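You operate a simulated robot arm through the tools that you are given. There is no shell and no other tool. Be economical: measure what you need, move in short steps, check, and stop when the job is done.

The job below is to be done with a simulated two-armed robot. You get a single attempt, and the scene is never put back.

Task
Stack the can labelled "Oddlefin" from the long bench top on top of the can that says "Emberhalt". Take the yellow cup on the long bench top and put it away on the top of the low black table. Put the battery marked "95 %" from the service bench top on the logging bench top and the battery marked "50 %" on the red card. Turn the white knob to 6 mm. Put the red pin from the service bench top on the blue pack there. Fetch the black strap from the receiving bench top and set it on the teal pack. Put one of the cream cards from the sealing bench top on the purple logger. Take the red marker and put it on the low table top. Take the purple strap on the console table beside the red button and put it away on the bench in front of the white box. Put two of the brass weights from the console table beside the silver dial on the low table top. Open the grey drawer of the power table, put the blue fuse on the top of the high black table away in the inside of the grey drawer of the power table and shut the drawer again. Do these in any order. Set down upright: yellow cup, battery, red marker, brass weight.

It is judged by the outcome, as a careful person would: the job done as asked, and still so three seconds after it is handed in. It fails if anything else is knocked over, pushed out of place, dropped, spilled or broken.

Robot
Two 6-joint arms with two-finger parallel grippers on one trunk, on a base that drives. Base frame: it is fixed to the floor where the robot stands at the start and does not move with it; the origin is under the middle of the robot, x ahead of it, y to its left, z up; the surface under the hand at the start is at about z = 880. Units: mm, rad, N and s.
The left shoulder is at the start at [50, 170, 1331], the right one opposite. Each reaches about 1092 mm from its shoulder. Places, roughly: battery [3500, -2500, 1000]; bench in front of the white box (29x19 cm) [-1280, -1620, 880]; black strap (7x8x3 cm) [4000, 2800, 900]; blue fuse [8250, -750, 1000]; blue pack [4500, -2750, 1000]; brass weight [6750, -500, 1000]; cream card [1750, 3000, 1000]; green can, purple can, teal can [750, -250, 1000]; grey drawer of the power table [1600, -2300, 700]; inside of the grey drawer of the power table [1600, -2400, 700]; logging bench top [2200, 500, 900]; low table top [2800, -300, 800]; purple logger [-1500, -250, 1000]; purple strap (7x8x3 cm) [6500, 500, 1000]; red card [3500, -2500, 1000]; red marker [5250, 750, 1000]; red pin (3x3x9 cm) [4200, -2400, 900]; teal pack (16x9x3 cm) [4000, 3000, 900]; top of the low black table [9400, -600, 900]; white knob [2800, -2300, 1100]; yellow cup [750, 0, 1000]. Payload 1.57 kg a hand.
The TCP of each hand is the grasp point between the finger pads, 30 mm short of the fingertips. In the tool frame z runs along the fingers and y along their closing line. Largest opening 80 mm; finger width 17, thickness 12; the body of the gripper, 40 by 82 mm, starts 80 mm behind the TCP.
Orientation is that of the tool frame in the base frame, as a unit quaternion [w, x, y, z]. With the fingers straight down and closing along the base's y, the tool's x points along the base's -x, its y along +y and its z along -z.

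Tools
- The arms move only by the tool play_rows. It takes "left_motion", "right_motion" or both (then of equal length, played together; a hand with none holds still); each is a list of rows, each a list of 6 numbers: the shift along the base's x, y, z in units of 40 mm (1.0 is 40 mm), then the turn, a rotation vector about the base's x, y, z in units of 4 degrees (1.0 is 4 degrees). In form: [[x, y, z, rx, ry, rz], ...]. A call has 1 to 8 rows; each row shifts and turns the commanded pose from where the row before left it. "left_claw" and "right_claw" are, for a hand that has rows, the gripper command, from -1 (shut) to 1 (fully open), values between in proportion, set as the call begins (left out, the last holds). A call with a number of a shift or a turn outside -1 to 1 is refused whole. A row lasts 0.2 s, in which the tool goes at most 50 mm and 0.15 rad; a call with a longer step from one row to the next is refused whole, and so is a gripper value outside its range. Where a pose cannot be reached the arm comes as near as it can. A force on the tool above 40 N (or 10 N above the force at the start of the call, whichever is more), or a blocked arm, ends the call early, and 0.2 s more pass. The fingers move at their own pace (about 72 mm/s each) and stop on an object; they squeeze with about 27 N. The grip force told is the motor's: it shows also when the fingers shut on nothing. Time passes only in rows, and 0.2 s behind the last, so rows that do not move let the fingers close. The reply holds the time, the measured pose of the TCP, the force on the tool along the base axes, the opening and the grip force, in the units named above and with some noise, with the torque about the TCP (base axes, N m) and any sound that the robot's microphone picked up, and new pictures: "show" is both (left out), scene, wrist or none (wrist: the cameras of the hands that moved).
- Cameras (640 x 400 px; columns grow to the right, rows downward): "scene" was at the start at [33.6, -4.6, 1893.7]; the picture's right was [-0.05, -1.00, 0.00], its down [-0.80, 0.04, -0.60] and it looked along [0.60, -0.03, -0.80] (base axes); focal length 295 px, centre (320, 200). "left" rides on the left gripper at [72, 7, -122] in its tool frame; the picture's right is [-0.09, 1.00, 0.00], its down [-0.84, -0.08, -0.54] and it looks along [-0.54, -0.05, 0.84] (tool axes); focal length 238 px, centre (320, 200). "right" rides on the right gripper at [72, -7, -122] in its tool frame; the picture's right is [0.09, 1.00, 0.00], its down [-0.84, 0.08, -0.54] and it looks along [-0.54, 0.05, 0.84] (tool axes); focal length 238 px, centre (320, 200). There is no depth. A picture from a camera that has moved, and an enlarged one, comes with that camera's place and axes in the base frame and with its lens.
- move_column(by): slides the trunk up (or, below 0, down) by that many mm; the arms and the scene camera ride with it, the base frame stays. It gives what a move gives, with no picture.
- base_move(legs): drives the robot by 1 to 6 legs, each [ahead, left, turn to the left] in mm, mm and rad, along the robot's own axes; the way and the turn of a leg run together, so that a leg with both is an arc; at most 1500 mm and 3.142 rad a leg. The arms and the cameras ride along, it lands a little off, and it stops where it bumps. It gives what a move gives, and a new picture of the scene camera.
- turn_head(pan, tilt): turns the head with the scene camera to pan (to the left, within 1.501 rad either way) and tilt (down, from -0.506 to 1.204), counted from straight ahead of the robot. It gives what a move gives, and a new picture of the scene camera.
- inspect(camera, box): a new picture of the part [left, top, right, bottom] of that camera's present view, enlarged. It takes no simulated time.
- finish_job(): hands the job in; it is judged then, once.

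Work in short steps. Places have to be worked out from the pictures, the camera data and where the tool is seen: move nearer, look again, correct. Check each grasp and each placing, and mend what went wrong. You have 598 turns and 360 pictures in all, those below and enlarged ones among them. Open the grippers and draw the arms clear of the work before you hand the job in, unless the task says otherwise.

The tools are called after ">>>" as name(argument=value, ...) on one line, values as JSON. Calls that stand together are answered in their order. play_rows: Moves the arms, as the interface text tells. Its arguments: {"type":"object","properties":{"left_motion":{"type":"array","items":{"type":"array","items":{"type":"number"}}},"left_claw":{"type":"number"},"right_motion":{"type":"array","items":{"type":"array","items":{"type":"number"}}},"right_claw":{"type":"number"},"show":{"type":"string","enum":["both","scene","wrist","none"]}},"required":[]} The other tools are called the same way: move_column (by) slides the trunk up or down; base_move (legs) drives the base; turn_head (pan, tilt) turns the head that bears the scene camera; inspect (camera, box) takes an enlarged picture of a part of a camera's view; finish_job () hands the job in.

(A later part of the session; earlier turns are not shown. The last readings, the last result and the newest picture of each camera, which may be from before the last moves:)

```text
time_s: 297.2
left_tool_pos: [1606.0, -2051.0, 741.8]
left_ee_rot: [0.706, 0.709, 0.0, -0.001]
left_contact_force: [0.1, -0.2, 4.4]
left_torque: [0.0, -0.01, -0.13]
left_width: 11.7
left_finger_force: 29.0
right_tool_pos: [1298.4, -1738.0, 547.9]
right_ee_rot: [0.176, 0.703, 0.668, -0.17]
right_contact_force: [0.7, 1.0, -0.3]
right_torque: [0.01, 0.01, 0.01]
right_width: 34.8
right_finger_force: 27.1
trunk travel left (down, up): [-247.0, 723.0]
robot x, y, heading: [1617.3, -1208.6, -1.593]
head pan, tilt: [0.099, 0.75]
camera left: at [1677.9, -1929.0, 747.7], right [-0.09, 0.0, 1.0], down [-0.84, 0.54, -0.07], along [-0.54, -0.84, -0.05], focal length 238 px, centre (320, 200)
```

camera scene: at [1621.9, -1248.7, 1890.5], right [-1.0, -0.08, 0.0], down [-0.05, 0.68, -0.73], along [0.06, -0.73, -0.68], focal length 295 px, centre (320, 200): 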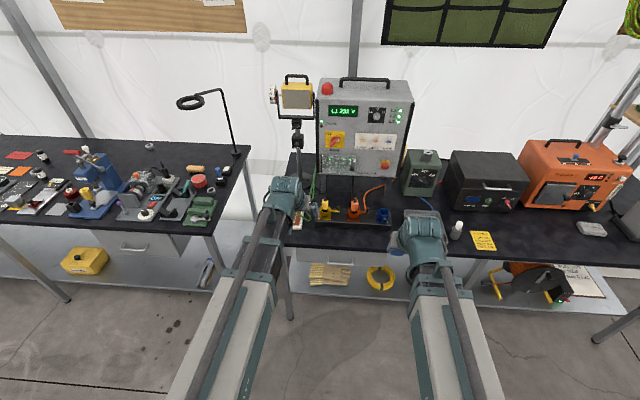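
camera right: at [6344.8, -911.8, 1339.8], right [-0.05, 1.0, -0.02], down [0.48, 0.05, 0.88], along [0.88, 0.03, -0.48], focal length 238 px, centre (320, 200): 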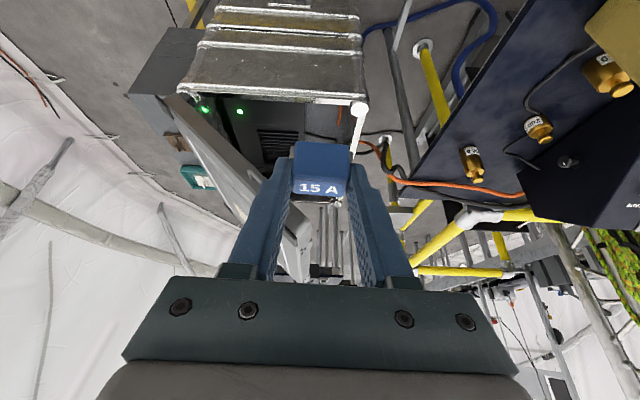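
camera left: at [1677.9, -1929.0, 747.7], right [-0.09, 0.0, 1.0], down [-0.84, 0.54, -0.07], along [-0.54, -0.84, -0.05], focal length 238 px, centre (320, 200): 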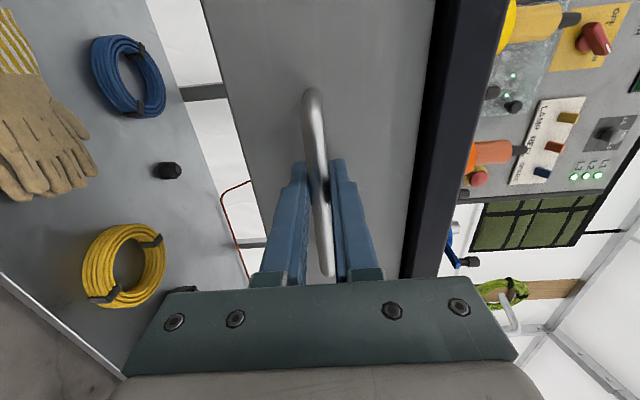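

The handle is pinched (11.7 mm). I pull the drawer out about 200 mm.

>>> play_rows(left_motion=[[0, 0.6, 0, 0, 0, 0], [0, 0.7, 0, 0, 0, 0], [0, 0.7, 0, 0, 0, 0], [0, 0.7, 0, 0, 0, 0], [0, 0.7, 0, 0, 0, 0], [0, 0.7, 0, 0, 0, 0], [0, 0.7, 0, 0, 0, 0]], show="both")

```text
time_s: 298.8
left_tool_pos: [1605.8, -1859.7, 742.4]
left_ee_rot: [0.707, 0.707, 0.001, -0.001]
left_contact_force: [7.5, 0.2, -10.8]
left_torque: [0.02, -0.11, -0.8]
left_width: 11.8
left_finger_force: 29.2
right_tool_pos: [1299.0, -1737.8, 548.3]
right_ee_rot: [0.174, 0.703, 0.668, -0.17]
right_contact_force: [0.3, -0.1, 0.1]
right_torque: [-0.04, 0.02, 0.0]
right_width: 34.6
right_finger_force: 26.7
trunk travel left (down, up): [-247.0, 723.0]
robot x, y, heading: [1617.7, -1208.3, -1.587]
head pan, tilt: [0.099, 0.75]
camera scene: at [1623.0, -1249.3, 1208.4], right [-1.0, -0.08, 0.0], down [-0.05, 0.68, -0.73], along [0.06, -0.73, -0.68], focal length 295 px, centre (320, 200)
camera left: at [1677.6, -1737.1, 747.3], right [-0.09, 0.0, 1.0], down [-0.84, 0.54, -0.07], along [-0.54, -0.84, -0.05], focal length 238 px, centre (320, 200)
```

scene: 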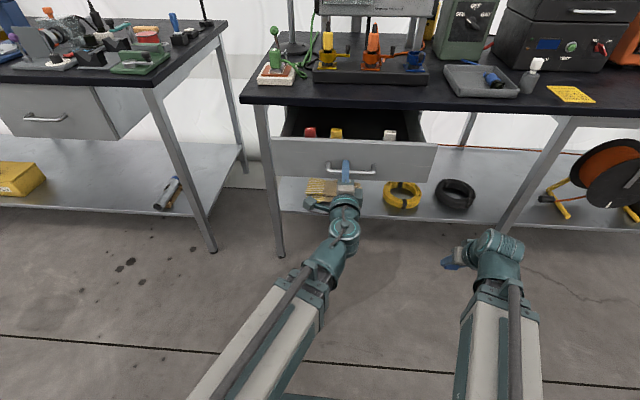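
left: 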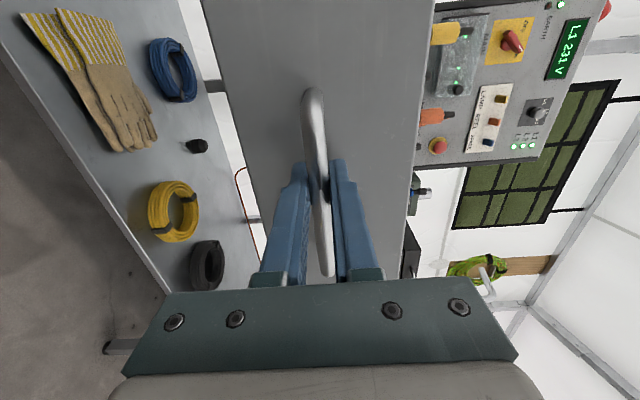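

The drawer opened 190 mm. I pull 90 mm more to get room.

>>> play_rows(left_motion=[[0, 0.6, 0, 0, 0, 0], [0, 0.6, 0, 0, 0, 0], [0, 0.6, 0, 0, 0, 0], [0, 0.5, 0, 0, 0, 0]], show="scene")

```text
time_s: 299.8
left_tool_pos: [1574.2, -1828.0, 742.0]
left_ee_rot: [0.707, 0.708, 0.003, -0.001]
left_contact_force: [20.5, -0.6, -5.8]
left_torque: [0.04, -0.16, -0.07]
left_width: 11.9
left_finger_force: 29.7
left hand out of reach, approached as far as the arm can: row 1, 2, 3, 4
right_tool_pos: [1299.5, -1737.7, 548.4]
right_ee_rot: [0.175, 0.703, 0.667, -0.171]
right_contact_force: [0.1, 0.0, 0.0]
right_torque: [-0.01, 0.0, -0.04]
right_width: 34.8
right_finger_force: 26.6
trunk travel left (down, up): [-247.0, 723.0]
robot x, y, heading: [1618.3, -1205.9, -1.59]
head pan, tilt: [0.099, 0.75]
camera scene: at [1623.7, -1249.0, 1208.5], right [-1.0, -0.08, 0.0], down [-0.05, 0.68, -0.73], along [0.06, -0.73, -0.68], focal length 295 px, centre (320, 200)
```

scene: 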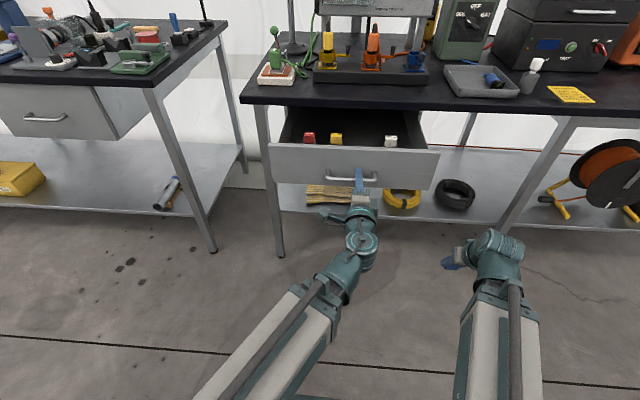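

The arm reached its inner limit; I use the base to pull the remaining bit.

>>> base_move(legs=[[-80, 0, 0]])

```text
time_s: 300.9
left_tool_pos: [1571.9, -1745.9, 741.1]
left_ee_rot: [0.706, 0.708, -0.001, -0.001]
left_contact_force: [2.4, -0.4, -5.8]
left_torque: [0.02, -0.07, 0.04]
left_width: 11.8
left_finger_force: 29.2
right_tool_pos: [1301.2, -1657.2, 547.3]
right_ee_rot: [0.175, 0.703, 0.668, -0.171]
right_contact_force: [0.3, 0.6, -1.0]
right_torque: [-0.02, -0.01, -0.03]
right_width: 34.7
right_finger_force: 27.0
trunk travel left (down, up): [-247.0, 723.0]
robot x, y, heading: [1617.0, -1119.9, -1.589]
head pan, tilt: [0.099, 0.75]
camera scene: at [1624.1, -1168.0, 1208.6], right [-1.0, -0.08, 0.0], down [-0.05, 0.68, -0.73], along [0.06, -0.73, -0.68], focal length 295 px, centre (320, 200)
```

scene: 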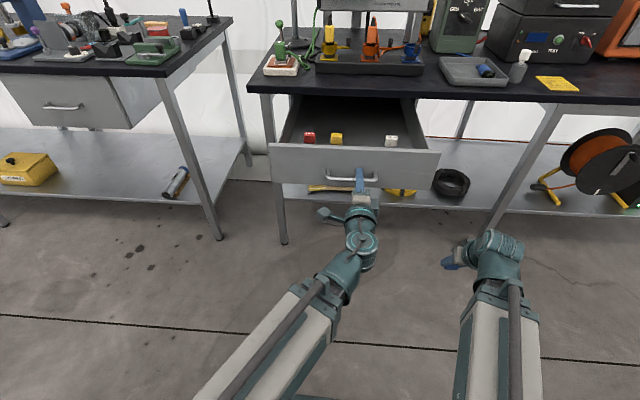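

Now open ~300 mm. I look inside.

>>> inspect(camera="scene", box=[260, 80, 460, 210])

>>> play_rows(left_motion=[[0, 0, 0, 0, 0, 0], [0, 0, 0, 0, 0, 0], [0, 0, 0, 0, 0, 0]], left_claw=1, show="none")

```text
3.08 times, centred on (360, 145) of scene
camera zoom: at [1624.1, -1168.0, 1208.6], right [-1.0, -0.08, 0.0], down [-0.05, 0.68, -0.73], along [0.06, -0.73, -0.68], focal length 908 px, centre (197, 369)
```

zoom: 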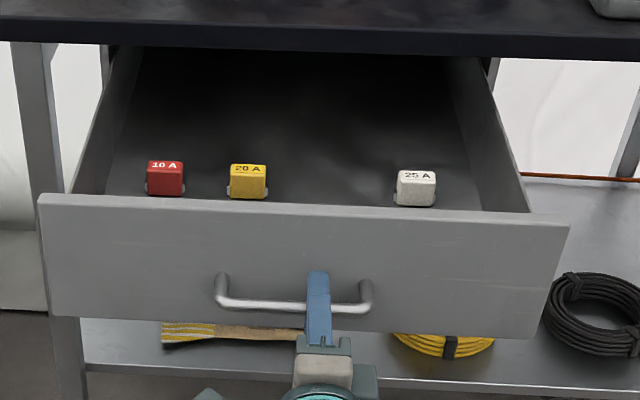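

```text
time_s: 301.7
left_tool_pos: [1571.8, -1745.8, 741.7]
left_ee_rot: [0.706, 0.708, -0.001, -0.001]
left_contact_force: [-0.6, 0.3, 1.3]
left_torque: [0.0, -0.01, 0.01]
left_width: 80.2
left_finger_force: 0.0
right_tool_pos: [1301.0, -1657.9, 548.5]
right_ee_rot: [0.176, 0.703, 0.667, -0.17]
right_contact_force: [0.6, -0.7, 0.0]
right_torque: [-0.04, 0.0, 0.0]
right_width: 34.6
right_finger_force: 27.3
trunk travel left (down, up): [-247.0, 723.0]
robot x, y, heading: [1619.4, -1125.0, -1.59]
head pan, tilt: [0.099, 0.75]
```

The drawer holds 10 A, 20 A and 25 A fuses with a gap between the last two. I back off, move the left hand aside, and raise.

>>> base_move(legs=[[-130, 0, 0]])

>>> play_rows(left_motion=[[1, 0, 0, 0, 0, 0], [1, 0, 0, 0, 0, 0], [1, 0, 0, 0, 0, 0], [1, 0, 0, 0, 0, 0], [1, 0, 0, 0, 0, 0], [1, 0, 0, 0, 0, 0], [1, 0, 0, 0, 0, 0], [1, 0, 0, 0, 0, 0]], show="none")

>>> move_column(by=440)

>>> play_rows(right_motion=[[0.8, -0.5, 0, 0, 0, 0], [0.8, -0.5, 0, 0, 0, 0], [0.8, -0.5, 0, 0, 0, 0], [0.8, -0.5, 0, 0, 0, 0], [0.8, -0.5, 0, 0, 0, 0], [0.8, -0.5, 0, 0, 0, 0], [0.8, -0.5, 0, 0, 0, 0], [0.6, -0.5, 0, 0, 0, 0]], show="both")

```text
time_s: 303.0
left_tool_pos: [1575.7, -1617.7, 741.1]
left_ee_rot: [0.706, 0.708, 0.0, -0.001]
left_contact_force: [-0.5, -0.1, 0.2]
left_torque: [-0.02, -0.01, 0.0]
left_width: 80.0
left_finger_force: 0.0
right_tool_pos: [1304.0, -1526.7, 548.3]
right_ee_rot: [0.176, 0.703, 0.668, -0.169]
right_contact_force: [-0.4, -0.5, 0.3]
right_torque: [0.01, -0.02, -0.01]
right_width: 34.7
right_finger_force: 26.6
trunk travel left (down, up): [-247.0, 723.0]
robot x, y, heading: [1617.2, -994.7, -1.589]
head pan, tilt: [0.099, 0.75]
camera scene: at [1626.7, -1038.0, 1208.5], right [-1.0, -0.08, 0.0], down [-0.05, 0.68, -0.73], along [0.06, -0.73, -0.68], focal length 295 px, centre (320, 200)
```

scene: 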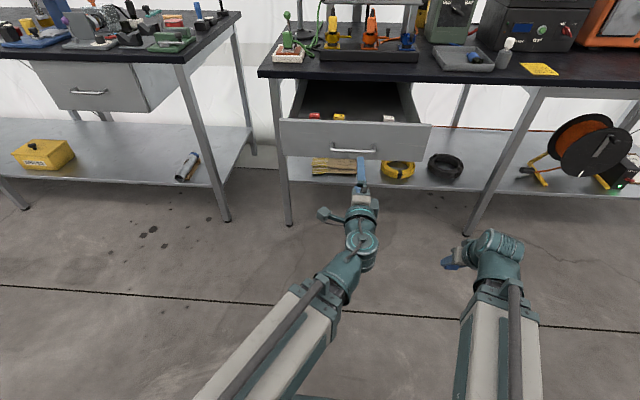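

```text
time_s: 304.8
left_tool_pos: [1868.4, -1676.6, 741.6]
left_ee_rot: [0.707, 0.708, -0.001, -0.001]
left_contact_force: [0.1, 0.1, 0.8]
left_torque: [-0.01, 0.0, -0.01]
left_width: 80.0
left_finger_force: 0.0
left hand out of reach, approached as far as the arm can: row 1, 2, 3, 4, 5, 6
right_tool_pos: [1304.2, -1526.4, 548.1]
right_ee_rot: [0.177, 0.703, 0.668, -0.17]
right_contact_force: [-0.3, -0.1, -0.9]
right_torque: [-0.02, 0.01, 0.01]
right_width: 34.7
right_finger_force: 27.0
trunk travel left (down, up): [-247.0, 723.0]
robot x, y, heading: [1618.6, -993.7, -1.593]
head pan, tilt: [0.099, 0.75]
```

```text
refused: 440 is not a number from -400 to 400
```

```text
time_s: 306.6
left_tool_pos: [1868.6, -1676.0, 742.9]
left_ee_rot: [0.707, 0.707, 0.0, -0.001]
left_contact_force: [0.3, 0.5, -0.7]
left_torque: [0.02, 0.0, -0.01]
left_width: 80.2
left_finger_force: 0.2
right_tool_pos: [1552.2, -1688.1, 548.6]
right_ee_rot: [0.175, 0.702, 0.669, -0.17]
right_contact_force: [-0.3, 0.5, -0.3]
right_torque: [0.02, -0.03, -0.01]
right_width: 34.8
right_finger_force: 26.8
trunk travel left (down, up): [-247.0, 723.0]
robot x, y, heading: [1623.3, -993.9, -1.59]
head pan, tilt: [0.099, 0.75]
camera scene: at [1626.6, -1037.9, 1208.5], right [-1.0, -0.08, 0.0], down [-0.05, 0.68, -0.73], along [0.06, -0.73, -0.68], focal length 295 px, centre (320, 200)
camera right: at [1550.7, -1565.8, 622.3], right [1.0, 0.04, -0.02], down [0.04, -0.48, 0.87], along [0.02, -0.87, -0.48], focal length 238 px, centre (320, 200)
```

scene: 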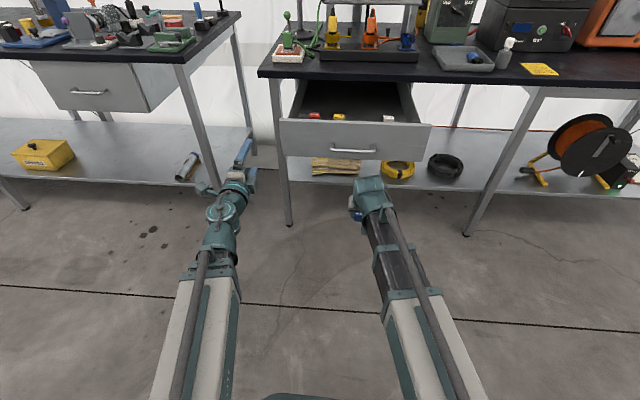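
right: 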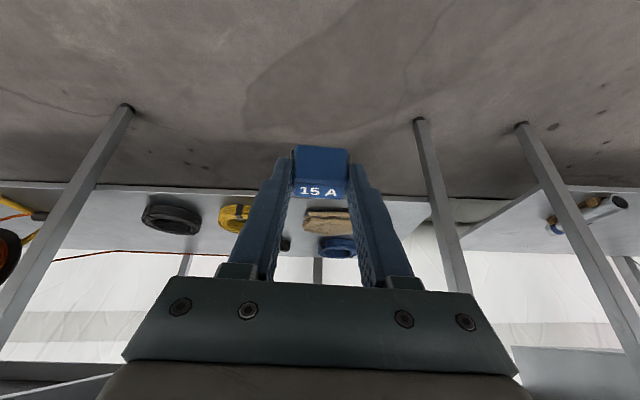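

The lift exceeded the per-call limit; nothing was hit. I raise 400 mm now and then look into the drawer.

>>> move_column(by=400)

>>> play_rows(right_motion=[[0, -0.8, 0, 0, 0, 0], [0, -0.8, 0, 0, 0, 0], [0, -0.8, 0, 0, 0, 0], [0, -0.8, 0, 0, 0, 0]], show="wrist")

>>> inspect(camera="scene", box=[260, 150, 460, 330])

```text
time_s: 310.4
left_tool_pos: [1869.2, -1676.6, 1141.2]
left_ee_rot: [0.707, 0.707, 0.0, 0.0]
left_contact_force: [-0.4, 0.2, -0.7]
left_torque: [0.02, -0.04, 0.0]
left_width: 79.9
left_finger_force: 0.0
right_tool_pos: [1551.9, -1687.1, 946.6]
right_ee_rot: [0.175, 0.703, 0.668, -0.17]
right_contact_force: [0.9, -0.5, 0.3]
right_torque: [-0.01, 0.03, -0.01]
right_width: 34.8
right_finger_force: 27.5
trunk travel left (down, up): [-647.0, 323.0]
robot x, y, heading: [1622.5, -995.2, -1.592]
head pan, tilt: [0.099, 0.75]
```

```text
time_s: 311.4
left_tool_pos: [1867.8, -1675.3, 1142.3]
left_ee_rot: [0.707, 0.707, 0.0, -0.001]
left_contact_force: [0.5, 0.0, -0.5]
left_torque: [-0.01, 0.01, -0.02]
left_width: 79.7
left_finger_force: 0.1
right_tool_pos: [1554.0, -1815.4, 947.4]
right_ee_rot: [0.175, 0.703, 0.668, -0.169]
right_contact_force: [1.1, -0.3, -0.2]
right_torque: [-0.01, 0.01, 0.02]
right_width: 34.9
right_finger_force: 26.9
trunk travel left (down, up): [-647.0, 323.0]
robot x, y, heading: [1620.9, -996.1, -1.589]
head pan, tilt: [0.099, 0.75]
camera right: at [1550.9, -1693.8, 1022.1], right [1.0, 0.04, -0.02], down [0.04, -0.48, 0.87], along [0.02, -0.87, -0.49], focal length 238 px, centre (320, 200)
```

right: 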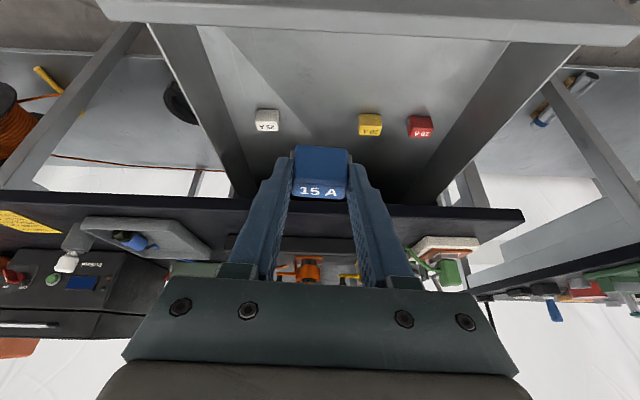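

```text
2.22 times, centred on (360, 240) of scene
camera zoom: at [1626.8, -1038.4, 1608.5], right [-1.0, -0.08, 0.0], down [-0.05, 0.68, -0.73], along [0.06, -0.73, -0.68], focal length 656 px, centre (231, 111)
```

zoom: 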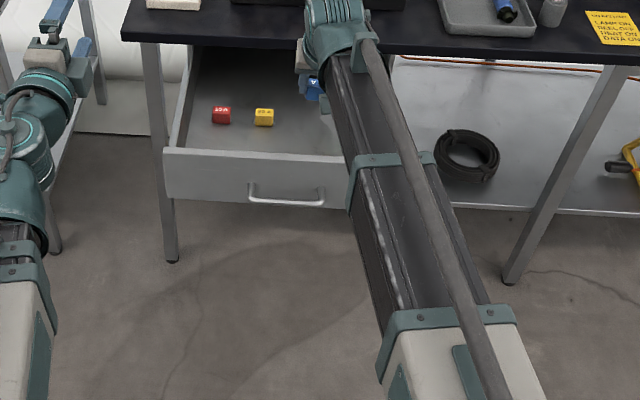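

The fuses stand in a row at y ≈ −1955, floor ≈ 720. I aim at the gap, x ≈ 1552, and lower in steps.

>>> play_rows(right_motion=[[0, -0.9, 0, 0, 0, 0], [0, -0.9, 0, 0, 0, 0], [0, -0.9, 0, 0, 0, 0], [0, -0.9, 0, 0, 0, 0]], show="none")

>>> move_column(by=-140)

>>> inspect(camera="right", box=[120, 0, 520, 250])

```text
time_s: 312.4
left_tool_pos: [1868.4, -1676.6, 1140.9]
left_ee_rot: [0.708, 0.707, 0.0, 0.0]
left_contact_force: [-0.4, -0.5, 0.0]
left_torque: [0.05, -0.02, 0.01]
left_width: 79.8
left_finger_force: 0.1
right_tool_pos: [1553.3, -1958.8, 948.1]
right_ee_rot: [0.175, 0.703, 0.668, -0.169]
right_contact_force: [1.2, 0.0, -0.2]
right_torque: [0.01, 0.0, 0.0]
right_width: 34.7
right_finger_force: 26.9
trunk travel left (down, up): [-647.0, 323.0]
robot x, y, heading: [1617.6, -995.4, -1.59]
head pan, tilt: [0.099, 0.75]
```

```text
time_s: 314.1
left_tool_pos: [1868.7, -1674.3, 1002.1]
left_ee_rot: [0.706, 0.708, 0.0, -0.001]
left_contact_force: [0.1, 0.3, -0.2]
left_torque: [0.03, 0.0, -0.03]
left_width: 79.9
left_finger_force: 0.0
right_tool_pos: [1552.3, -1957.7, 808.2]
right_ee_rot: [0.176, 0.703, 0.668, -0.17]
right_contact_force: [0.4, -0.1, 0.0]
right_torque: [0.02, 0.0, 0.03]
right_width: 34.8
right_finger_force: 26.7
trunk travel left (down, up): [-507.0, 463.0]
robot x, y, heading: [1617.0, -992.8, -1.594]
head pan, tilt: [0.099, 0.75]
```

```text
1.60 times, centred on (320, 125) of right
camera zoom: at [1550.4, -1836.4, 882.3], right [1.0, 0.04, -0.02], down [0.04, -0.48, 0.87], along [0.02, -0.87, -0.48], focal length 381 px, centre (320, 320)
```

zoom: 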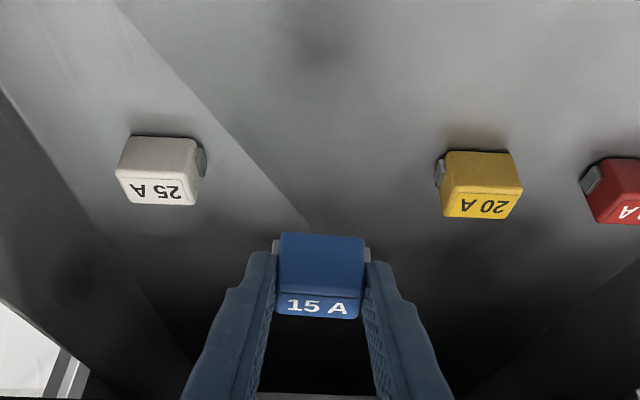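

Floor ≈ 703; my fuse base is at ≈776. Lower 66 then small steps.

>>> move_column(by=-64)

>>> move_column(by=-5)

>>> move_column(by=-4)

```text
time_s: 315.1
left_tool_pos: [1869.0, -1675.4, 936.7]
left_ee_rot: [0.707, 0.707, 0.0, -0.001]
left_contact_force: [-0.2, 0.7, 0.0]
left_torque: [0.02, 0.01, 0.02]
left_width: 80.0
left_finger_force: 0.1
right_tool_pos: [1552.1, -1958.0, 744.6]
right_ee_rot: [0.176, 0.703, 0.668, -0.17]
right_contact_force: [-1.0, 0.2, -0.4]
right_torque: [0.03, 0.0, -0.03]
right_width: 34.6
right_finger_force: 27.1
trunk travel left (down, up): [-443.0, 527.0]
robot x, y, heading: [1618.4, -992.0, -1.594]
head pan, tilt: [0.099, 0.75]
```

```text
time_s: 315.6
left_tool_pos: [1868.6, -1675.1, 932.8]
left_ee_rot: [0.707, 0.707, 0.0, -0.001]
left_contact_force: [-0.4, -0.1, 0.4]
left_torque: [-0.01, -0.02, 0.01]
left_width: 79.8
left_finger_force: 0.0
right_tool_pos: [1552.4, -1958.5, 739.4]
right_ee_rot: [0.176, 0.703, 0.668, -0.169]
right_contact_force: [-0.1, -0.5, -0.4]
right_torque: [-0.02, 0.03, 0.02]
right_width: 34.9
right_finger_force: 27.1
trunk travel left (down, up): [-438.0, 532.0]
robot x, y, heading: [1619.6, -997.2, -1.594]
head pan, tilt: [0.099, 0.75]
```

```text
time_s: 316.2
left_tool_pos: [1868.4, -1673.6, 929.9]
left_ee_rot: [0.708, 0.706, 0.0, -0.001]
left_contact_force: [0.5, 0.1, -0.6]
left_torque: [-0.03, 0.0, -0.02]
left_width: 80.2
left_finger_force: 0.0
right_tool_pos: [1553.0, -1957.5, 736.4]
right_ee_rot: [0.175, 0.703, 0.668, -0.171]
right_contact_force: [0.0, -1.0, 11.2]
right_torque: [-0.15, 0.2, 0.02]
right_width: 34.5
right_finger_force: 27.2
trunk travel left (down, up): [-434.0, 536.0]
robot x, y, heading: [1620.0, -995.1, -1.591]
head pan, tilt: [0.099, 0.75]
```

The fuse touches the drawer floor (11 N). I open moderately and lift out.

>>> play_rows(right_motion=[[0, 0, 0, 0, 0, 0], [0, 0, 0, 0, 0, 0], [0, 0, 0, 0, 0, 0]], right_claw=0.4, show="none")

>>> move_column(by=200)

>>> inspect(camera="right", box=[120, 0, 520, 250])

```text
time_s: 317.0
left_tool_pos: [1869.0, -1674.7, 928.6]
left_ee_rot: [0.707, 0.707, 0.0, -0.001]
left_contact_force: [0.1, -1.1, 0.0]
left_torque: [0.04, -0.02, 0.0]
left_width: 79.9
left_finger_force: 0.1
right_tool_pos: [1552.8, -1957.5, 735.3]
right_ee_rot: [0.176, 0.703, 0.668, -0.17]
right_contact_force: [0.3, -0.1, 0.2]
right_torque: [0.0, 0.01, -0.01]
right_width: 56.0
right_finger_force: 0.2
trunk travel left (down, up): [-434.0, 536.0]
robot x, y, heading: [1619.5, -993.9, -1.595]
head pan, tilt: [0.099, 0.75]
```

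```text
time_s: 319.1
left_tool_pos: [1869.6, -1675.3, 1127.9]
left_ee_rot: [0.708, 0.706, -0.001, -0.001]
left_contact_force: [0.6, 0.4, -0.2]
left_torque: [0.02, 0.0, -0.02]
left_width: 80.0
left_finger_force: 0.0
right_tool_pos: [1551.5, -1957.1, 935.3]
right_ee_rot: [0.176, 0.703, 0.668, -0.17]
right_contact_force: [0.2, -0.1, 0.1]
right_torque: [0.0, 0.01, 0.0]
right_width: 55.8
right_finger_force: 0.1
trunk travel left (down, up): [-634.0, 336.0]
robot x, y, heading: [1619.6, -996.7, -1.592]
head pan, tilt: [0.099, 0.75]
```

```text
1.60 times, centred on (320, 125) of right
camera zoom: at [1550.4, -1836.6, 1009.1], right [1.0, 0.04, -0.02], down [0.04, -0.48, 0.87], along [0.02, -0.87, -0.48], focal length 381 px, centre (320, 320)
```

zoom: 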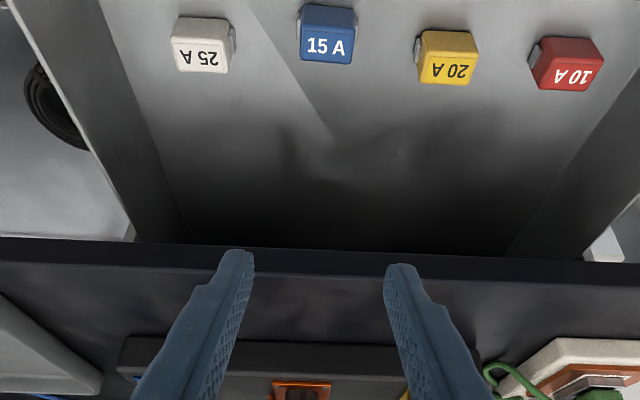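

The fuse sits upright in the drawer. I withdraw the right hand and bring the left hand before the handle to push it shut.

>>> play_rows(right_motion=[[-0.2, 0.95, 0, 0, 0, 0], [-0.4, 0.85, 0, 0, 0, 0], [-0.6, 0.75, 0, 0, 0, 0], [-0.6, 0.75, 0, 0, 0, 0], [-0.6, 0.75, 0, 0, 0, 0], [-0.6, 0.75, 0, 0, 0, 0], [-0.9, 0.3, 0, 0, 0, 0], [-0.9, 0.3, 0, 0, 0, 0]], left_motion=[[0, 0, 0, 0, 0, 0], [0, 0, 0, 0, 0, 0], [0, 0, 0, 0, 0, 0], [-0.9, 0, 0, 0, 0, 0], [-0.9, 0, 0, 0, 0, 0], [-0.9, 0, 0, 0, 0, 0], [-0.9, 0, 0, 0, 0, 0], [-0.9, 0, 0, 0, 0, 0]], show="none")

>>> play_rows(left_motion=[[-0.9, 0, 0, 0, 0, 0], [-0.9, 0, 0, 0, 0, 0], [-0.6, 0, 0, 0, 0, 0]], show="none")

>>> move_column(by=-385)

>>> inspect(camera="left", box=[0, 0, 640, 400])

```text
time_s: 320.9
left_tool_pos: [1688.7, -1675.2, 1127.5]
left_ee_rot: [0.706, 0.708, 0.0, -0.002]
left_contact_force: [0.0, -0.6, 0.1]
left_torque: [0.01, -0.01, -0.01]
left_width: 80.1
left_finger_force: 0.1
right_tool_pos: [1359.5, -1740.6, 935.6]
right_ee_rot: [0.175, 0.703, 0.668, -0.17]
right_contact_force: [0.9, 0.5, -0.2]
right_torque: [0.0, -0.01, 0.0]
right_width: 55.9
right_finger_force: 0.1
trunk travel left (down, up): [-634.0, 336.0]
robot x, y, heading: [1623.0, -990.6, -1.588]
head pan, tilt: [0.099, 0.75]
```

```text
time_s: 321.7
left_tool_pos: [1592.2, -1675.9, 1129.0]
left_ee_rot: [0.706, 0.708, 0.0, -0.002]
left_contact_force: [0.3, -0.1, 0.3]
left_torque: [-0.02, 0.03, -0.04]
left_width: 80.0
left_finger_force: 0.1
right_tool_pos: [1358.5, -1741.0, 935.2]
right_ee_rot: [0.176, 0.703, 0.668, -0.17]
right_contact_force: [0.3, 0.3, -0.2]
right_torque: [-0.02, -0.02, 0.02]
right_width: 55.7
right_finger_force: 0.1
trunk travel left (down, up): [-634.0, 336.0]
robot x, y, heading: [1617.4, -994.4, -1.589]
head pan, tilt: [0.099, 0.75]
```

```text
time_s: 325.4
left_tool_pos: [1591.8, -1676.9, 743.9]
left_ee_rot: [0.707, 0.707, 0.0, -0.001]
left_contact_force: [-0.6, 0.3, 0.5]
left_torque: [0.02, 0.02, 0.0]
left_width: 80.0
left_finger_force: 0.1
right_tool_pos: [1358.8, -1740.0, 550.0]
right_ee_rot: [0.175, 0.703, 0.668, -0.17]
right_contact_force: [-0.2, -0.4, -0.1]
right_torque: [-0.01, -0.02, 0.0]
right_width: 55.9
right_finger_force: 0.1
trunk travel left (down, up): [-249.0, 721.0]
robot x, y, heading: [1623.0, -991.3, -1.59]
head pan, tilt: [0.099, 0.75]
```

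```text
1.00 times, centred on (320, 200) of left (not enlarged: the box is as wide or as high as the picture)
camera zoom: at [1665.5, -1555.1, 749.7], right [-0.09, 0.0, 1.0], down [-0.84, 0.54, -0.08], along [-0.54, -0.84, -0.05], focal length 238 px, centre (320, 200)
```

zoom: 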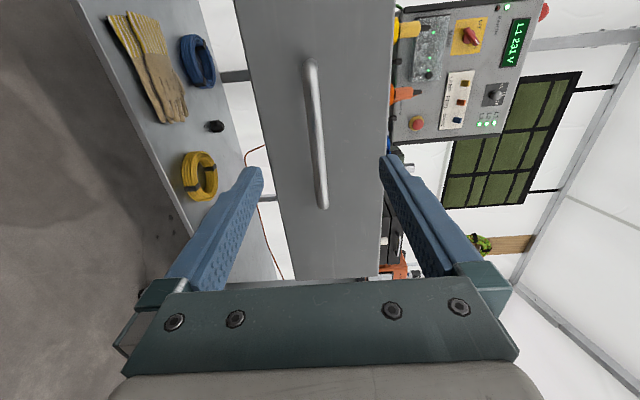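

Fingers straddle the bar level with it; I push the drawer in.

>>> play_rows(left_motion=[[0, -0.9, 0, 0, 0, 0], [0, -0.9, 0, 0, 0, 0], [0, -0.9, 0, 0, 0, 0], [0, -0.9, 0, 0, 0, 0], [0, -0.9, 0, 0, 0, 0], [0, -0.9, 0, 0, 0, 0], [0, -0.9, 0, 0, 0, 0], [0, -0.9, 0, 0, 0, 0]], show="none")

>>> play_rows(left_motion=[[0, -0.5, 0, 0, 0, 0], [0, -0.5, 0, 0, 0, 0], [0, -0.5, 0, 0, 0, 0], [0, -0.4, 0, 0, 0, 0], [0, -0.3, 0, 0, 0, 0], [0, -0.3, 0, 0, 0, 0]], show="scene")

```text
time_s: 327.2
left_tool_pos: [1594.9, -1964.2, 743.6]
left_ee_rot: [0.707, 0.707, 0.0, -0.001]
left_contact_force: [0.3, 0.3, 0.5]
left_torque: [0.0, 0.0, -0.01]
left_width: 79.8
left_finger_force: 0.1
right_tool_pos: [1360.6, -1739.2, 549.9]
right_ee_rot: [0.176, 0.702, 0.669, -0.169]
right_contact_force: [-0.2, -0.4, -0.2]
right_torque: [0.01, -0.04, -0.02]
right_width: 56.1
right_finger_force: 0.0
trunk travel left (down, up): [-249.0, 721.0]
robot x, y, heading: [1621.9, -997.5, -1.591]
head pan, tilt: [0.099, 0.75]
```

```text
time_s: 328.6
left_tool_pos: [1592.5, -2054.9, 744.0]
left_ee_rot: [0.707, 0.707, -0.001, -0.001]
left_contact_force: [0.9, 7.0, -1.1]
left_torque: [-0.26, 0.0, 0.06]
left_width: 79.3
left_finger_force: 0.0
right_tool_pos: [1359.6, -1739.4, 549.3]
right_ee_rot: [0.174, 0.703, 0.668, -0.169]
right_contact_force: [-0.6, 1.1, -0.3]
right_torque: [-0.02, 0.02, 0.03]
right_width: 56.0
right_finger_force: 0.1
trunk travel left (down, up): [-249.0, 721.0]
robot x, y, heading: [1622.3, -996.9, -1.583]
head pan, tilt: [0.099, 0.75]
stopped in row 6 (left hand): the force on the tool passed its limit at 60 N (the readings are from after the stop); the commanded pose is now the measured one
camera scene: at [1626.9, -1037.0, 1210.6], right [-1.0, -0.08, 0.0], down [-0.05, 0.68, -0.73], along [0.06, -0.73, -0.68], focal length 295 px, centre (320, 200)
```

scene: 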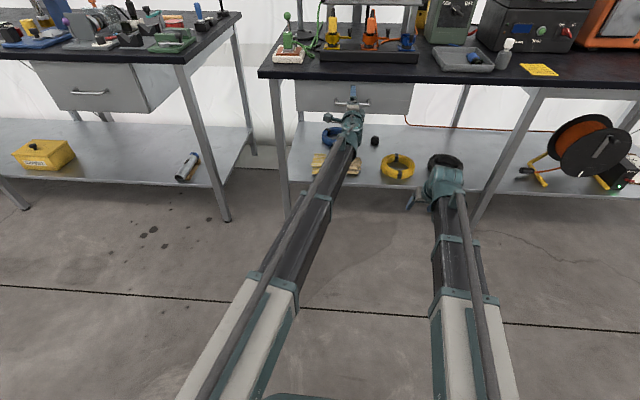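

The drawer seems shut (it resisted with 60 N). I withdraw the left hand and check.

>>> play_rows(left_motion=[[0, 0.9, 0, 0, 0, 0], [0, 0.9, 0, 0, 0, 0], [0, 0.9, 0, 0, 0, 0], [0, 0.9, 0, 0, 0, 0], [0, 0.9, 0, 0, 0, 0], [0, 0.9, 0, 0, 0, 0], [0, 0.9, 0, 0, 0, 0]], show="wrist")

>>> inspect(camera="scene", box=[250, 50, 450, 150])

```text
time_s: 330.2
left_tool_pos: [1594.0, -1804.6, 743.4]
left_ee_rot: [0.707, 0.707, 0.0, -0.002]
left_contact_force: [0.0, 0.0, 0.1]
left_torque: [0.0, -0.03, 0.01]
left_width: 80.0
left_finger_force: 0.1
right_tool_pos: [1360.7, -1740.6, 549.7]
right_ee_rot: [0.175, 0.703, 0.668, -0.169]
right_contact_force: [-0.4, -0.4, -0.2]
right_torque: [-0.02, 0.04, -0.01]
right_width: 55.7
right_finger_force: 0.1
trunk travel left (down, up): [-249.0, 721.0]
robot x, y, heading: [1622.7, -993.9, -1.594]
head pan, tilt: [0.099, 0.75]
camera left: at [1666.4, -1683.2, 749.5], right [-0.09, 0.0, 1.0], down [-0.84, 0.54, -0.07], along [-0.54, -0.84, -0.05], focal length 238 px, centre (320, 200)
```

left: 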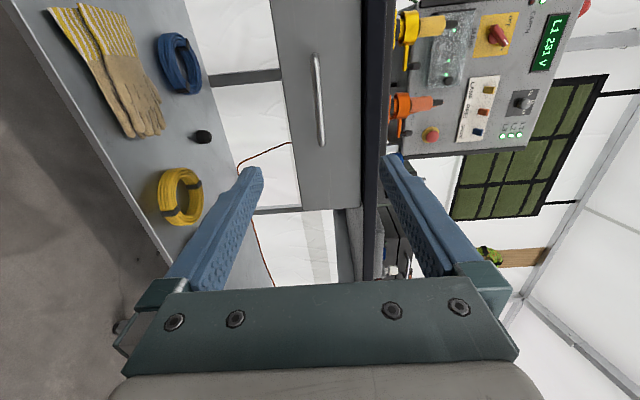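

```text
3.20 times, centred on (350, 100) of scene
camera zoom: at [1626.8, -1037.7, 1210.5], right [-1.0, -0.08, 0.0], down [-0.05, 0.68, -0.73], along [0.06, -0.73, -0.68], focal length 944 px, centre (224, 520)
```

zoom: 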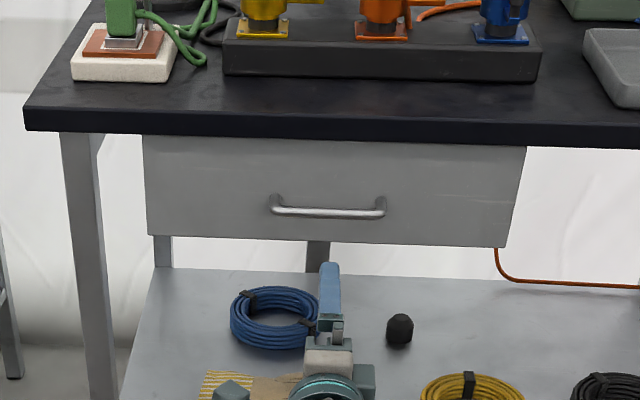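

The drawer is shut. Next the white knob near (2800, −2300, 1100): I raise the trunk and move along the aisle in front of the service bench.

>>> move_column(by=400)

>>> base_move(legs=[[60, 1150, 0.02]])

>>> inspect(camera="scene", box=[240, 80, 560, 280])

```text
time_s: 334.1
left_tool_pos: [1593.3, -1806.1, 1144.3]
left_ee_rot: [0.707, 0.707, -0.001, -0.002]
left_contact_force: [0.0, -0.2, -0.2]
left_torque: [0.02, 0.01, 0.03]
left_width: 79.8
left_finger_force: 0.1
right_tool_pos: [1359.2, -1740.0, 950.6]
right_ee_rot: [0.175, 0.703, 0.669, -0.169]
right_contact_force: [0.0, 0.9, 0.8]
right_torque: [0.0, -0.01, 0.01]
right_width: 55.9
right_finger_force: 0.0
trunk travel left (down, up): [-649.0, 321.0]
robot x, y, heading: [1618.1, -993.5, -1.586]
head pan, tilt: [0.099, 0.75]
```

```text
time_s: 339.9
left_tool_pos: [2759.1, -1879.2, 1143.7]
left_ee_rot: [0.707, 0.707, 0.006, 0.004]
left_contact_force: [-0.4, 0.1, 0.5]
left_torque: [0.01, -0.04, 0.02]
left_width: 80.0
left_finger_force: 0.1
right_tool_pos: [2522.6, -1817.1, 950.0]
right_ee_rot: [0.177, 0.697, 0.675, -0.168]
right_contact_force: [0.4, 0.9, 0.2]
right_torque: [0.03, 0.04, -0.02]
right_width: 56.0
right_finger_force: 0.0
trunk travel left (down, up): [-649.0, 321.0]
robot x, y, heading: [2770.5, -1070.7, -1.577]
head pan, tilt: [0.099, 0.75]
camera scene: at [2778.4, -1110.4, 1610.5], right [-1.0, -0.1, 0.0], down [-0.07, 0.68, -0.73], along [0.07, -0.73, -0.68], focal length 295 px, centre (320, 200)
```

scene: 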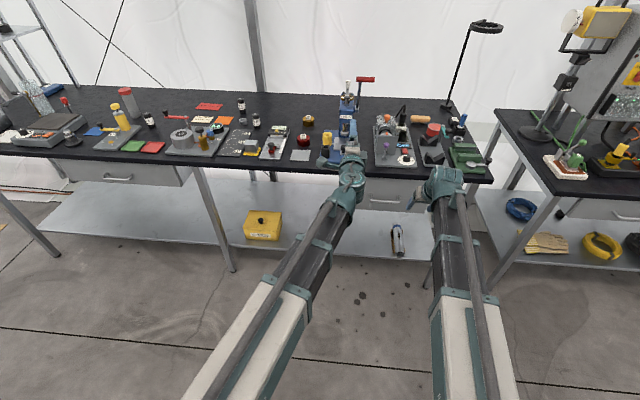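

```text
2.00 times, centred on (400, 180) of scene
camera zoom: at [2778.4, -1110.4, 1610.5], right [-1.0, -0.1, 0.0], down [-0.07, 0.68, -0.73], along [0.07, -0.73, -0.68], focal length 590 px, centre (160, 240)
```

zoom: 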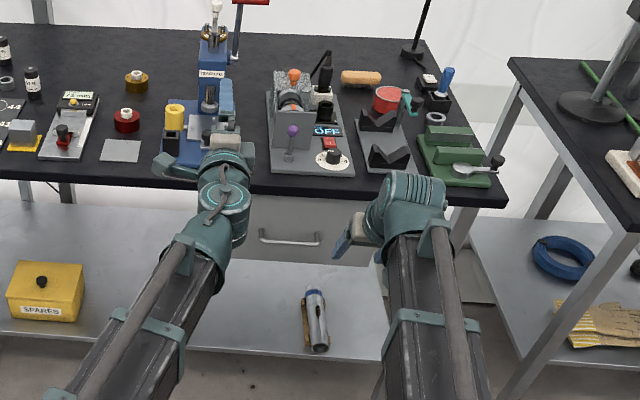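

>>> inspect(camera="scene", box=[320, 60, 400, 130])

>>> inspect(camera="scene", box=[370, 110, 430, 170])

```text
5.71 times, centred on (360, 95) of scene
camera zoom: at [2778.4, -1110.4, 1610.5], right [-1.0, -0.1, 0.0], down [-0.07, 0.68, -0.73], along [0.07, -0.73, -0.68], focal length 1686 px, centre (91, 800)
```

zoom: 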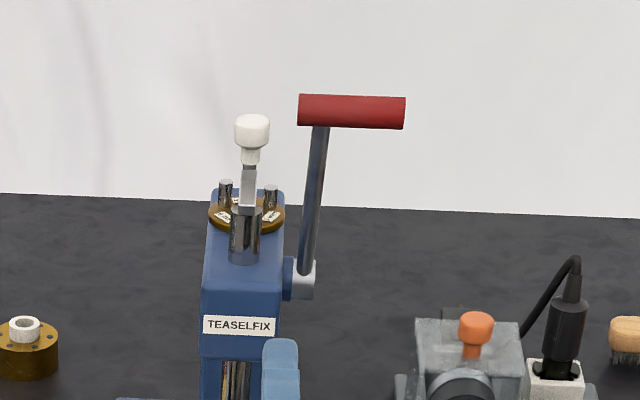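

```text
6.67 times, centred on (400, 140) of scene
camera zoom: at [2778.4, -1110.4, 1610.5], right [-1.0, -0.1, 0.0], down [-0.07, 0.68, -0.73], along [0.07, -0.73, -0.68], focal length 1966 px, centre (-213, 600)
```

zoom: 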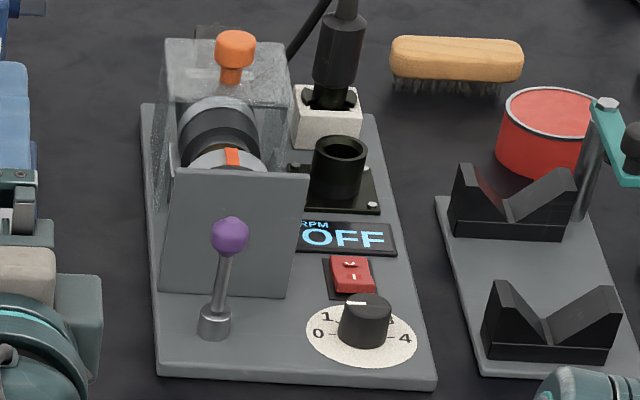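

The white knob tops the "TEASELFIX" press at ≈(2781, −2300, 1152) with a gold turret below. I raise fully, set the right hand vertical, move the left aside, and drive in to view the turret from above.

>>> move_column(by=318)

>>> play_rows(left_motion=[[1, 0, 0, 0, 0, 0], [1, 0, 0, 0, 0, 0], [1, 0, 0, 0, 0, 0], [1, 0, 0, 0, 0, 0], [1, 0, 0, 0, 0, 0], [1, 0, 0, 0, 0, 0], [1, 0, 0, 0, 0, 0]], right_motion=[[0, 0, 0, 1, 0, 0], [0, 0, 0, 1, 0, 0], [0, 0, 0, 1, 0, 0], [0, 0, 0, 1, 0, 0], [0.5, 0, 0, 1, 0, 0], [0.5, 0, 0, 1, 0, 0], [0.5, 0, 0, 1, 0, 0]], show="none")

>>> base_move(legs=[[420, 0, 0]])

```text
time_s: 343.1
left_tool_pos: [2757.8, -1879.5, 1460.0]
left_ee_rot: [0.708, 0.706, 0.006, 0.004]
left_contact_force: [-0.2, -1.1, 1.0]
left_torque: [0.03, 0.01, 0.02]
left_width: 80.0
left_finger_force: 0.0
right_tool_pos: [2522.2, -1818.1, 1267.8]
right_ee_rot: [0.177, 0.697, 0.674, -0.168]
right_contact_force: [-0.3, 0.1, -0.3]
right_torque: [0.01, 0.03, -0.01]
right_width: 55.9
right_finger_force: 0.1
trunk travel left (down, up): [-967.0, 3.0]
robot x, y, heading: [2770.8, -1073.8, -1.577]
head pan, tilt: [0.099, 0.75]
```

```text
time_s: 344.7
left_tool_pos: [3040.2, -1879.4, 1461.6]
left_ee_rot: [0.707, 0.707, 0.007, 0.003]
left_contact_force: [-0.1, -0.1, -0.5]
left_torque: [-0.01, 0.02, 0.01]
left_width: 79.9
left_finger_force: 0.1
right_tool_pos: [2584.3, -1820.1, 1242.1]
right_ee_rot: [0.0, 0.72, 0.694, -0.001]
right_contact_force: [-0.6, 1.4, -0.2]
right_torque: [-0.02, 0.05, 0.0]
right_width: 56.2
right_finger_force: 0.0
right hand out of reach, approached as far as the arm can: row 1, 2, 3, 4, 6
trunk travel left (down, up): [-967.0, 3.0]
robot x, y, heading: [2769.1, -1063.6, -1.575]
head pan, tilt: [0.099, 0.75]
```

```text
time_s: 347.2
left_tool_pos: [3029.9, -2284.8, 1461.0]
left_ee_rot: [0.707, 0.707, 0.003, 0.002]
left_contact_force: [-0.3, 0.0, -0.1]
left_torque: [-0.02, 0.01, -0.02]
left_width: 80.2
left_finger_force: 0.1
right_tool_pos: [2575.8, -2221.3, 1241.2]
right_ee_rot: [0.002, 0.722, 0.692, 0.001]
right_contact_force: [0.6, -0.2, -0.8]
right_torque: [0.02, 0.04, 0.0]
right_width: 56.0
right_finger_force: 0.0
trunk travel left (down, up): [-967.0, 3.0]
robot x, y, heading: [2771.4, -1470.5, -1.577]
head pan, tilt: [0.099, 0.75]
camera scene: at [2775.3, -1515.9, 1928.5], right [-1.0, -0.09, 0.0], down [-0.06, 0.68, -0.73], along [0.06, -0.73, -0.68], focal length 295 px, centre (320, 200)
```

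scene: 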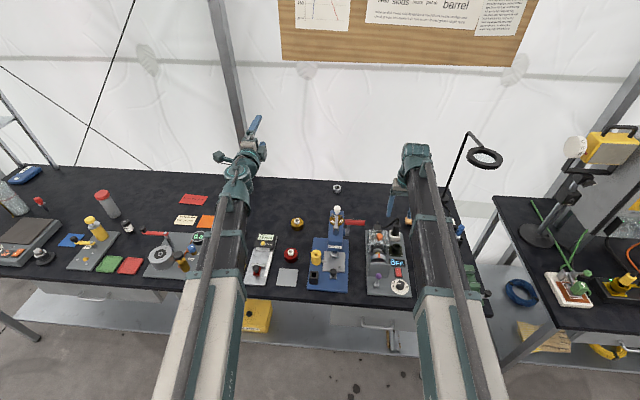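

Now the scene camera has a steeper view; I enlarge the press.

>>> inspect(camera="scene", box=[318, 200, 358, 240])

>>> inspect(camera="scene", box=[0, 150, 320, 300])

```text
10.00 times, centred on (338, 220) of scene
camera zoom: at [2775.3, -1515.9, 1928.5], right [-1.0, -0.09, 0.0], down [-0.06, 0.68, -0.73], along [0.06, -0.73, -0.68], focal length 2950 px, centre (140, 0)
```

zoom: 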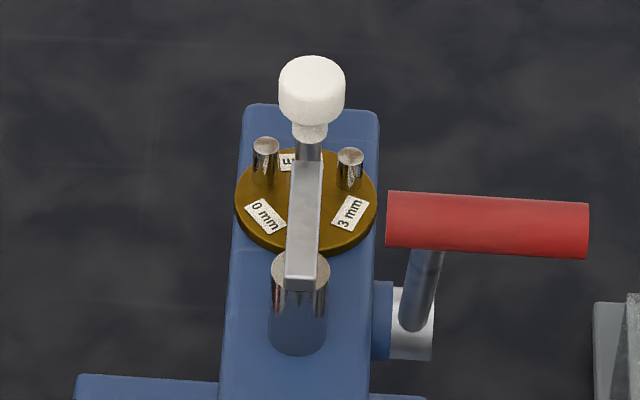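

```text
2.00 times, centred on (160, 225) of scene
camera zoom: at [2775.3, -1515.9, 1928.5], right [-1.0, -0.09, 0.0], down [-0.06, 0.68, -0.73], along [0.06, -0.73, -0.68], focal length 590 px, centre (640, 150)
```

zoom: 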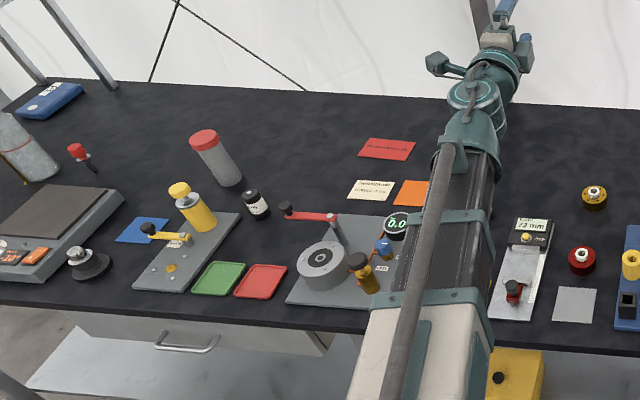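

There's a gold turret labelled 0 mm / 3 mm / … with the white knob above. I move the right camera over it to see it properly.

>>> play_rows(right_motion=[[0.86, 0, 0, 0, 0, 0], [0.86, 0, 0, 0, 0, 0], [0.86, 0, 0, 0, 0, 0], [0.86, 0, 0, 0, 0, 0], [0.86, 0, 0, 0, 0, 0], [0.86, 0, 0, 0, 0, 0]], right_claw=1, show="wrist")

```text
time_s: 348.6
left_tool_pos: [3030.1, -2285.3, 1462.4]
left_ee_rot: [0.707, 0.707, 0.004, 0.001]
left_contact_force: [0.8, -0.1, 0.6]
left_torque: [-0.04, -0.03, -0.03]
left_width: 80.0
left_finger_force: 0.0
right_tool_pos: [2782.3, -2221.6, 1241.5]
right_ee_rot: [0.002, 0.722, 0.692, 0.0]
right_contact_force: [1.5, 0.5, 0.2]
right_torque: [-0.01, 0.0, 0.01]
right_width: 80.2
right_finger_force: 0.1
trunk travel left (down, up): [-967.0, 3.0]
robot x, y, heading: [2770.4, -1468.7, -1.579]
head pan, tilt: [0.099, 0.75]
camera right: at [2779.2, -2148.8, 1364.4], right [1.0, 0.05, 0.0], down [0.04, -0.84, 0.55], along [0.03, -0.54, -0.84], focal length 238 px, centre (320, 200)
```

right: 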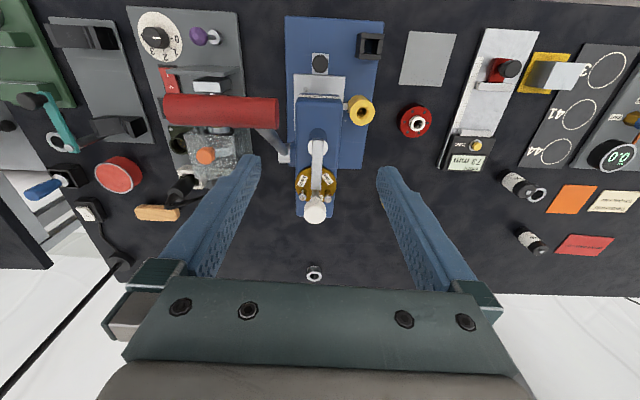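

>>> inspect(camera="right", box=[285, 130, 350, 230])

```text
4.00 times, centred on (318, 180) of right
camera zoom: at [2779.2, -2148.8, 1364.4], right [1.0, 0.05, 0.0], down [0.04, -0.84, 0.55], along [0.03, -0.54, -0.84], focal length 953 px, centre (330, 280)
```

zoom: 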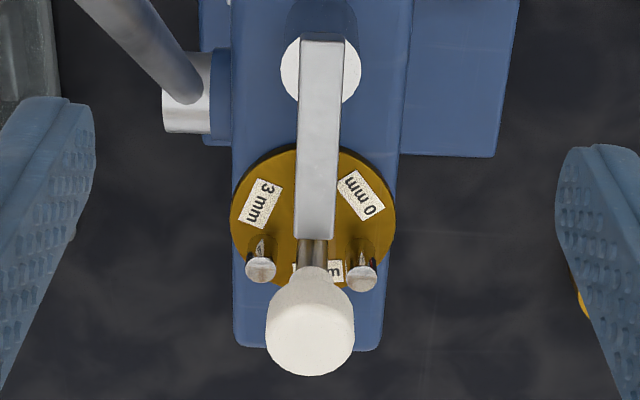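

I look from the right side to see the hidden label behind the stem and how the arm relates to the turret.

>>> play_rows(right_motion=[[0.9, -0.3, 0, 0, 0, 0], [0.9, -0.3, 0, 0, 0, 0], [0.9, -0.3, 0, 0, 0, 0]], show="none")

>>> inspect(camera="right", box=[180, 100, 300, 200])

```text
time_s: 349.4
left_tool_pos: [3030.9, -2284.6, 1461.3]
left_ee_rot: [0.708, 0.706, 0.004, 0.001]
left_contact_force: [-0.1, 0.1, 0.8]
left_torque: [-0.02, 0.0, -0.02]
left_width: 80.0
left_finger_force: 0.1
right_tool_pos: [2891.3, -2257.2, 1241.4]
right_ee_rot: [0.003, 0.722, 0.692, 0.001]
right_contact_force: [0.0, 0.5, 0.4]
right_torque: [-0.02, 0.02, -0.02]
right_width: 79.8
right_finger_force: 0.0
trunk travel left (down, up): [-967.0, 3.0]
robot x, y, heading: [2768.0, -1471.2, -1.579]
head pan, tilt: [0.099, 0.75]
```

```text
4.00 times, centred on (240, 150) of right
camera zoom: at [2888.0, -2184.6, 1364.1], right [1.0, 0.05, 0.0], down [0.04, -0.84, 0.54], along [0.03, -0.54, -0.84], focal length 953 px, centre (640, 400)
```

zoom: 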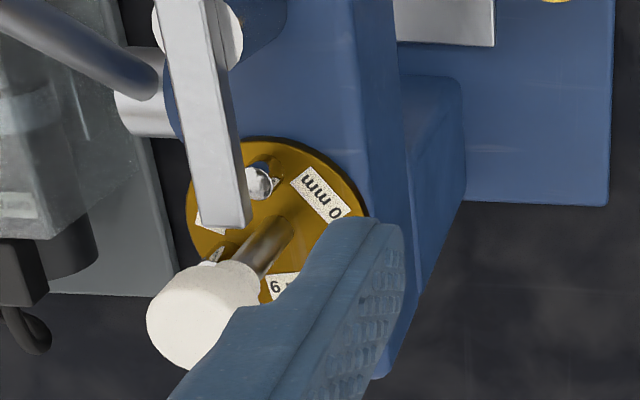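

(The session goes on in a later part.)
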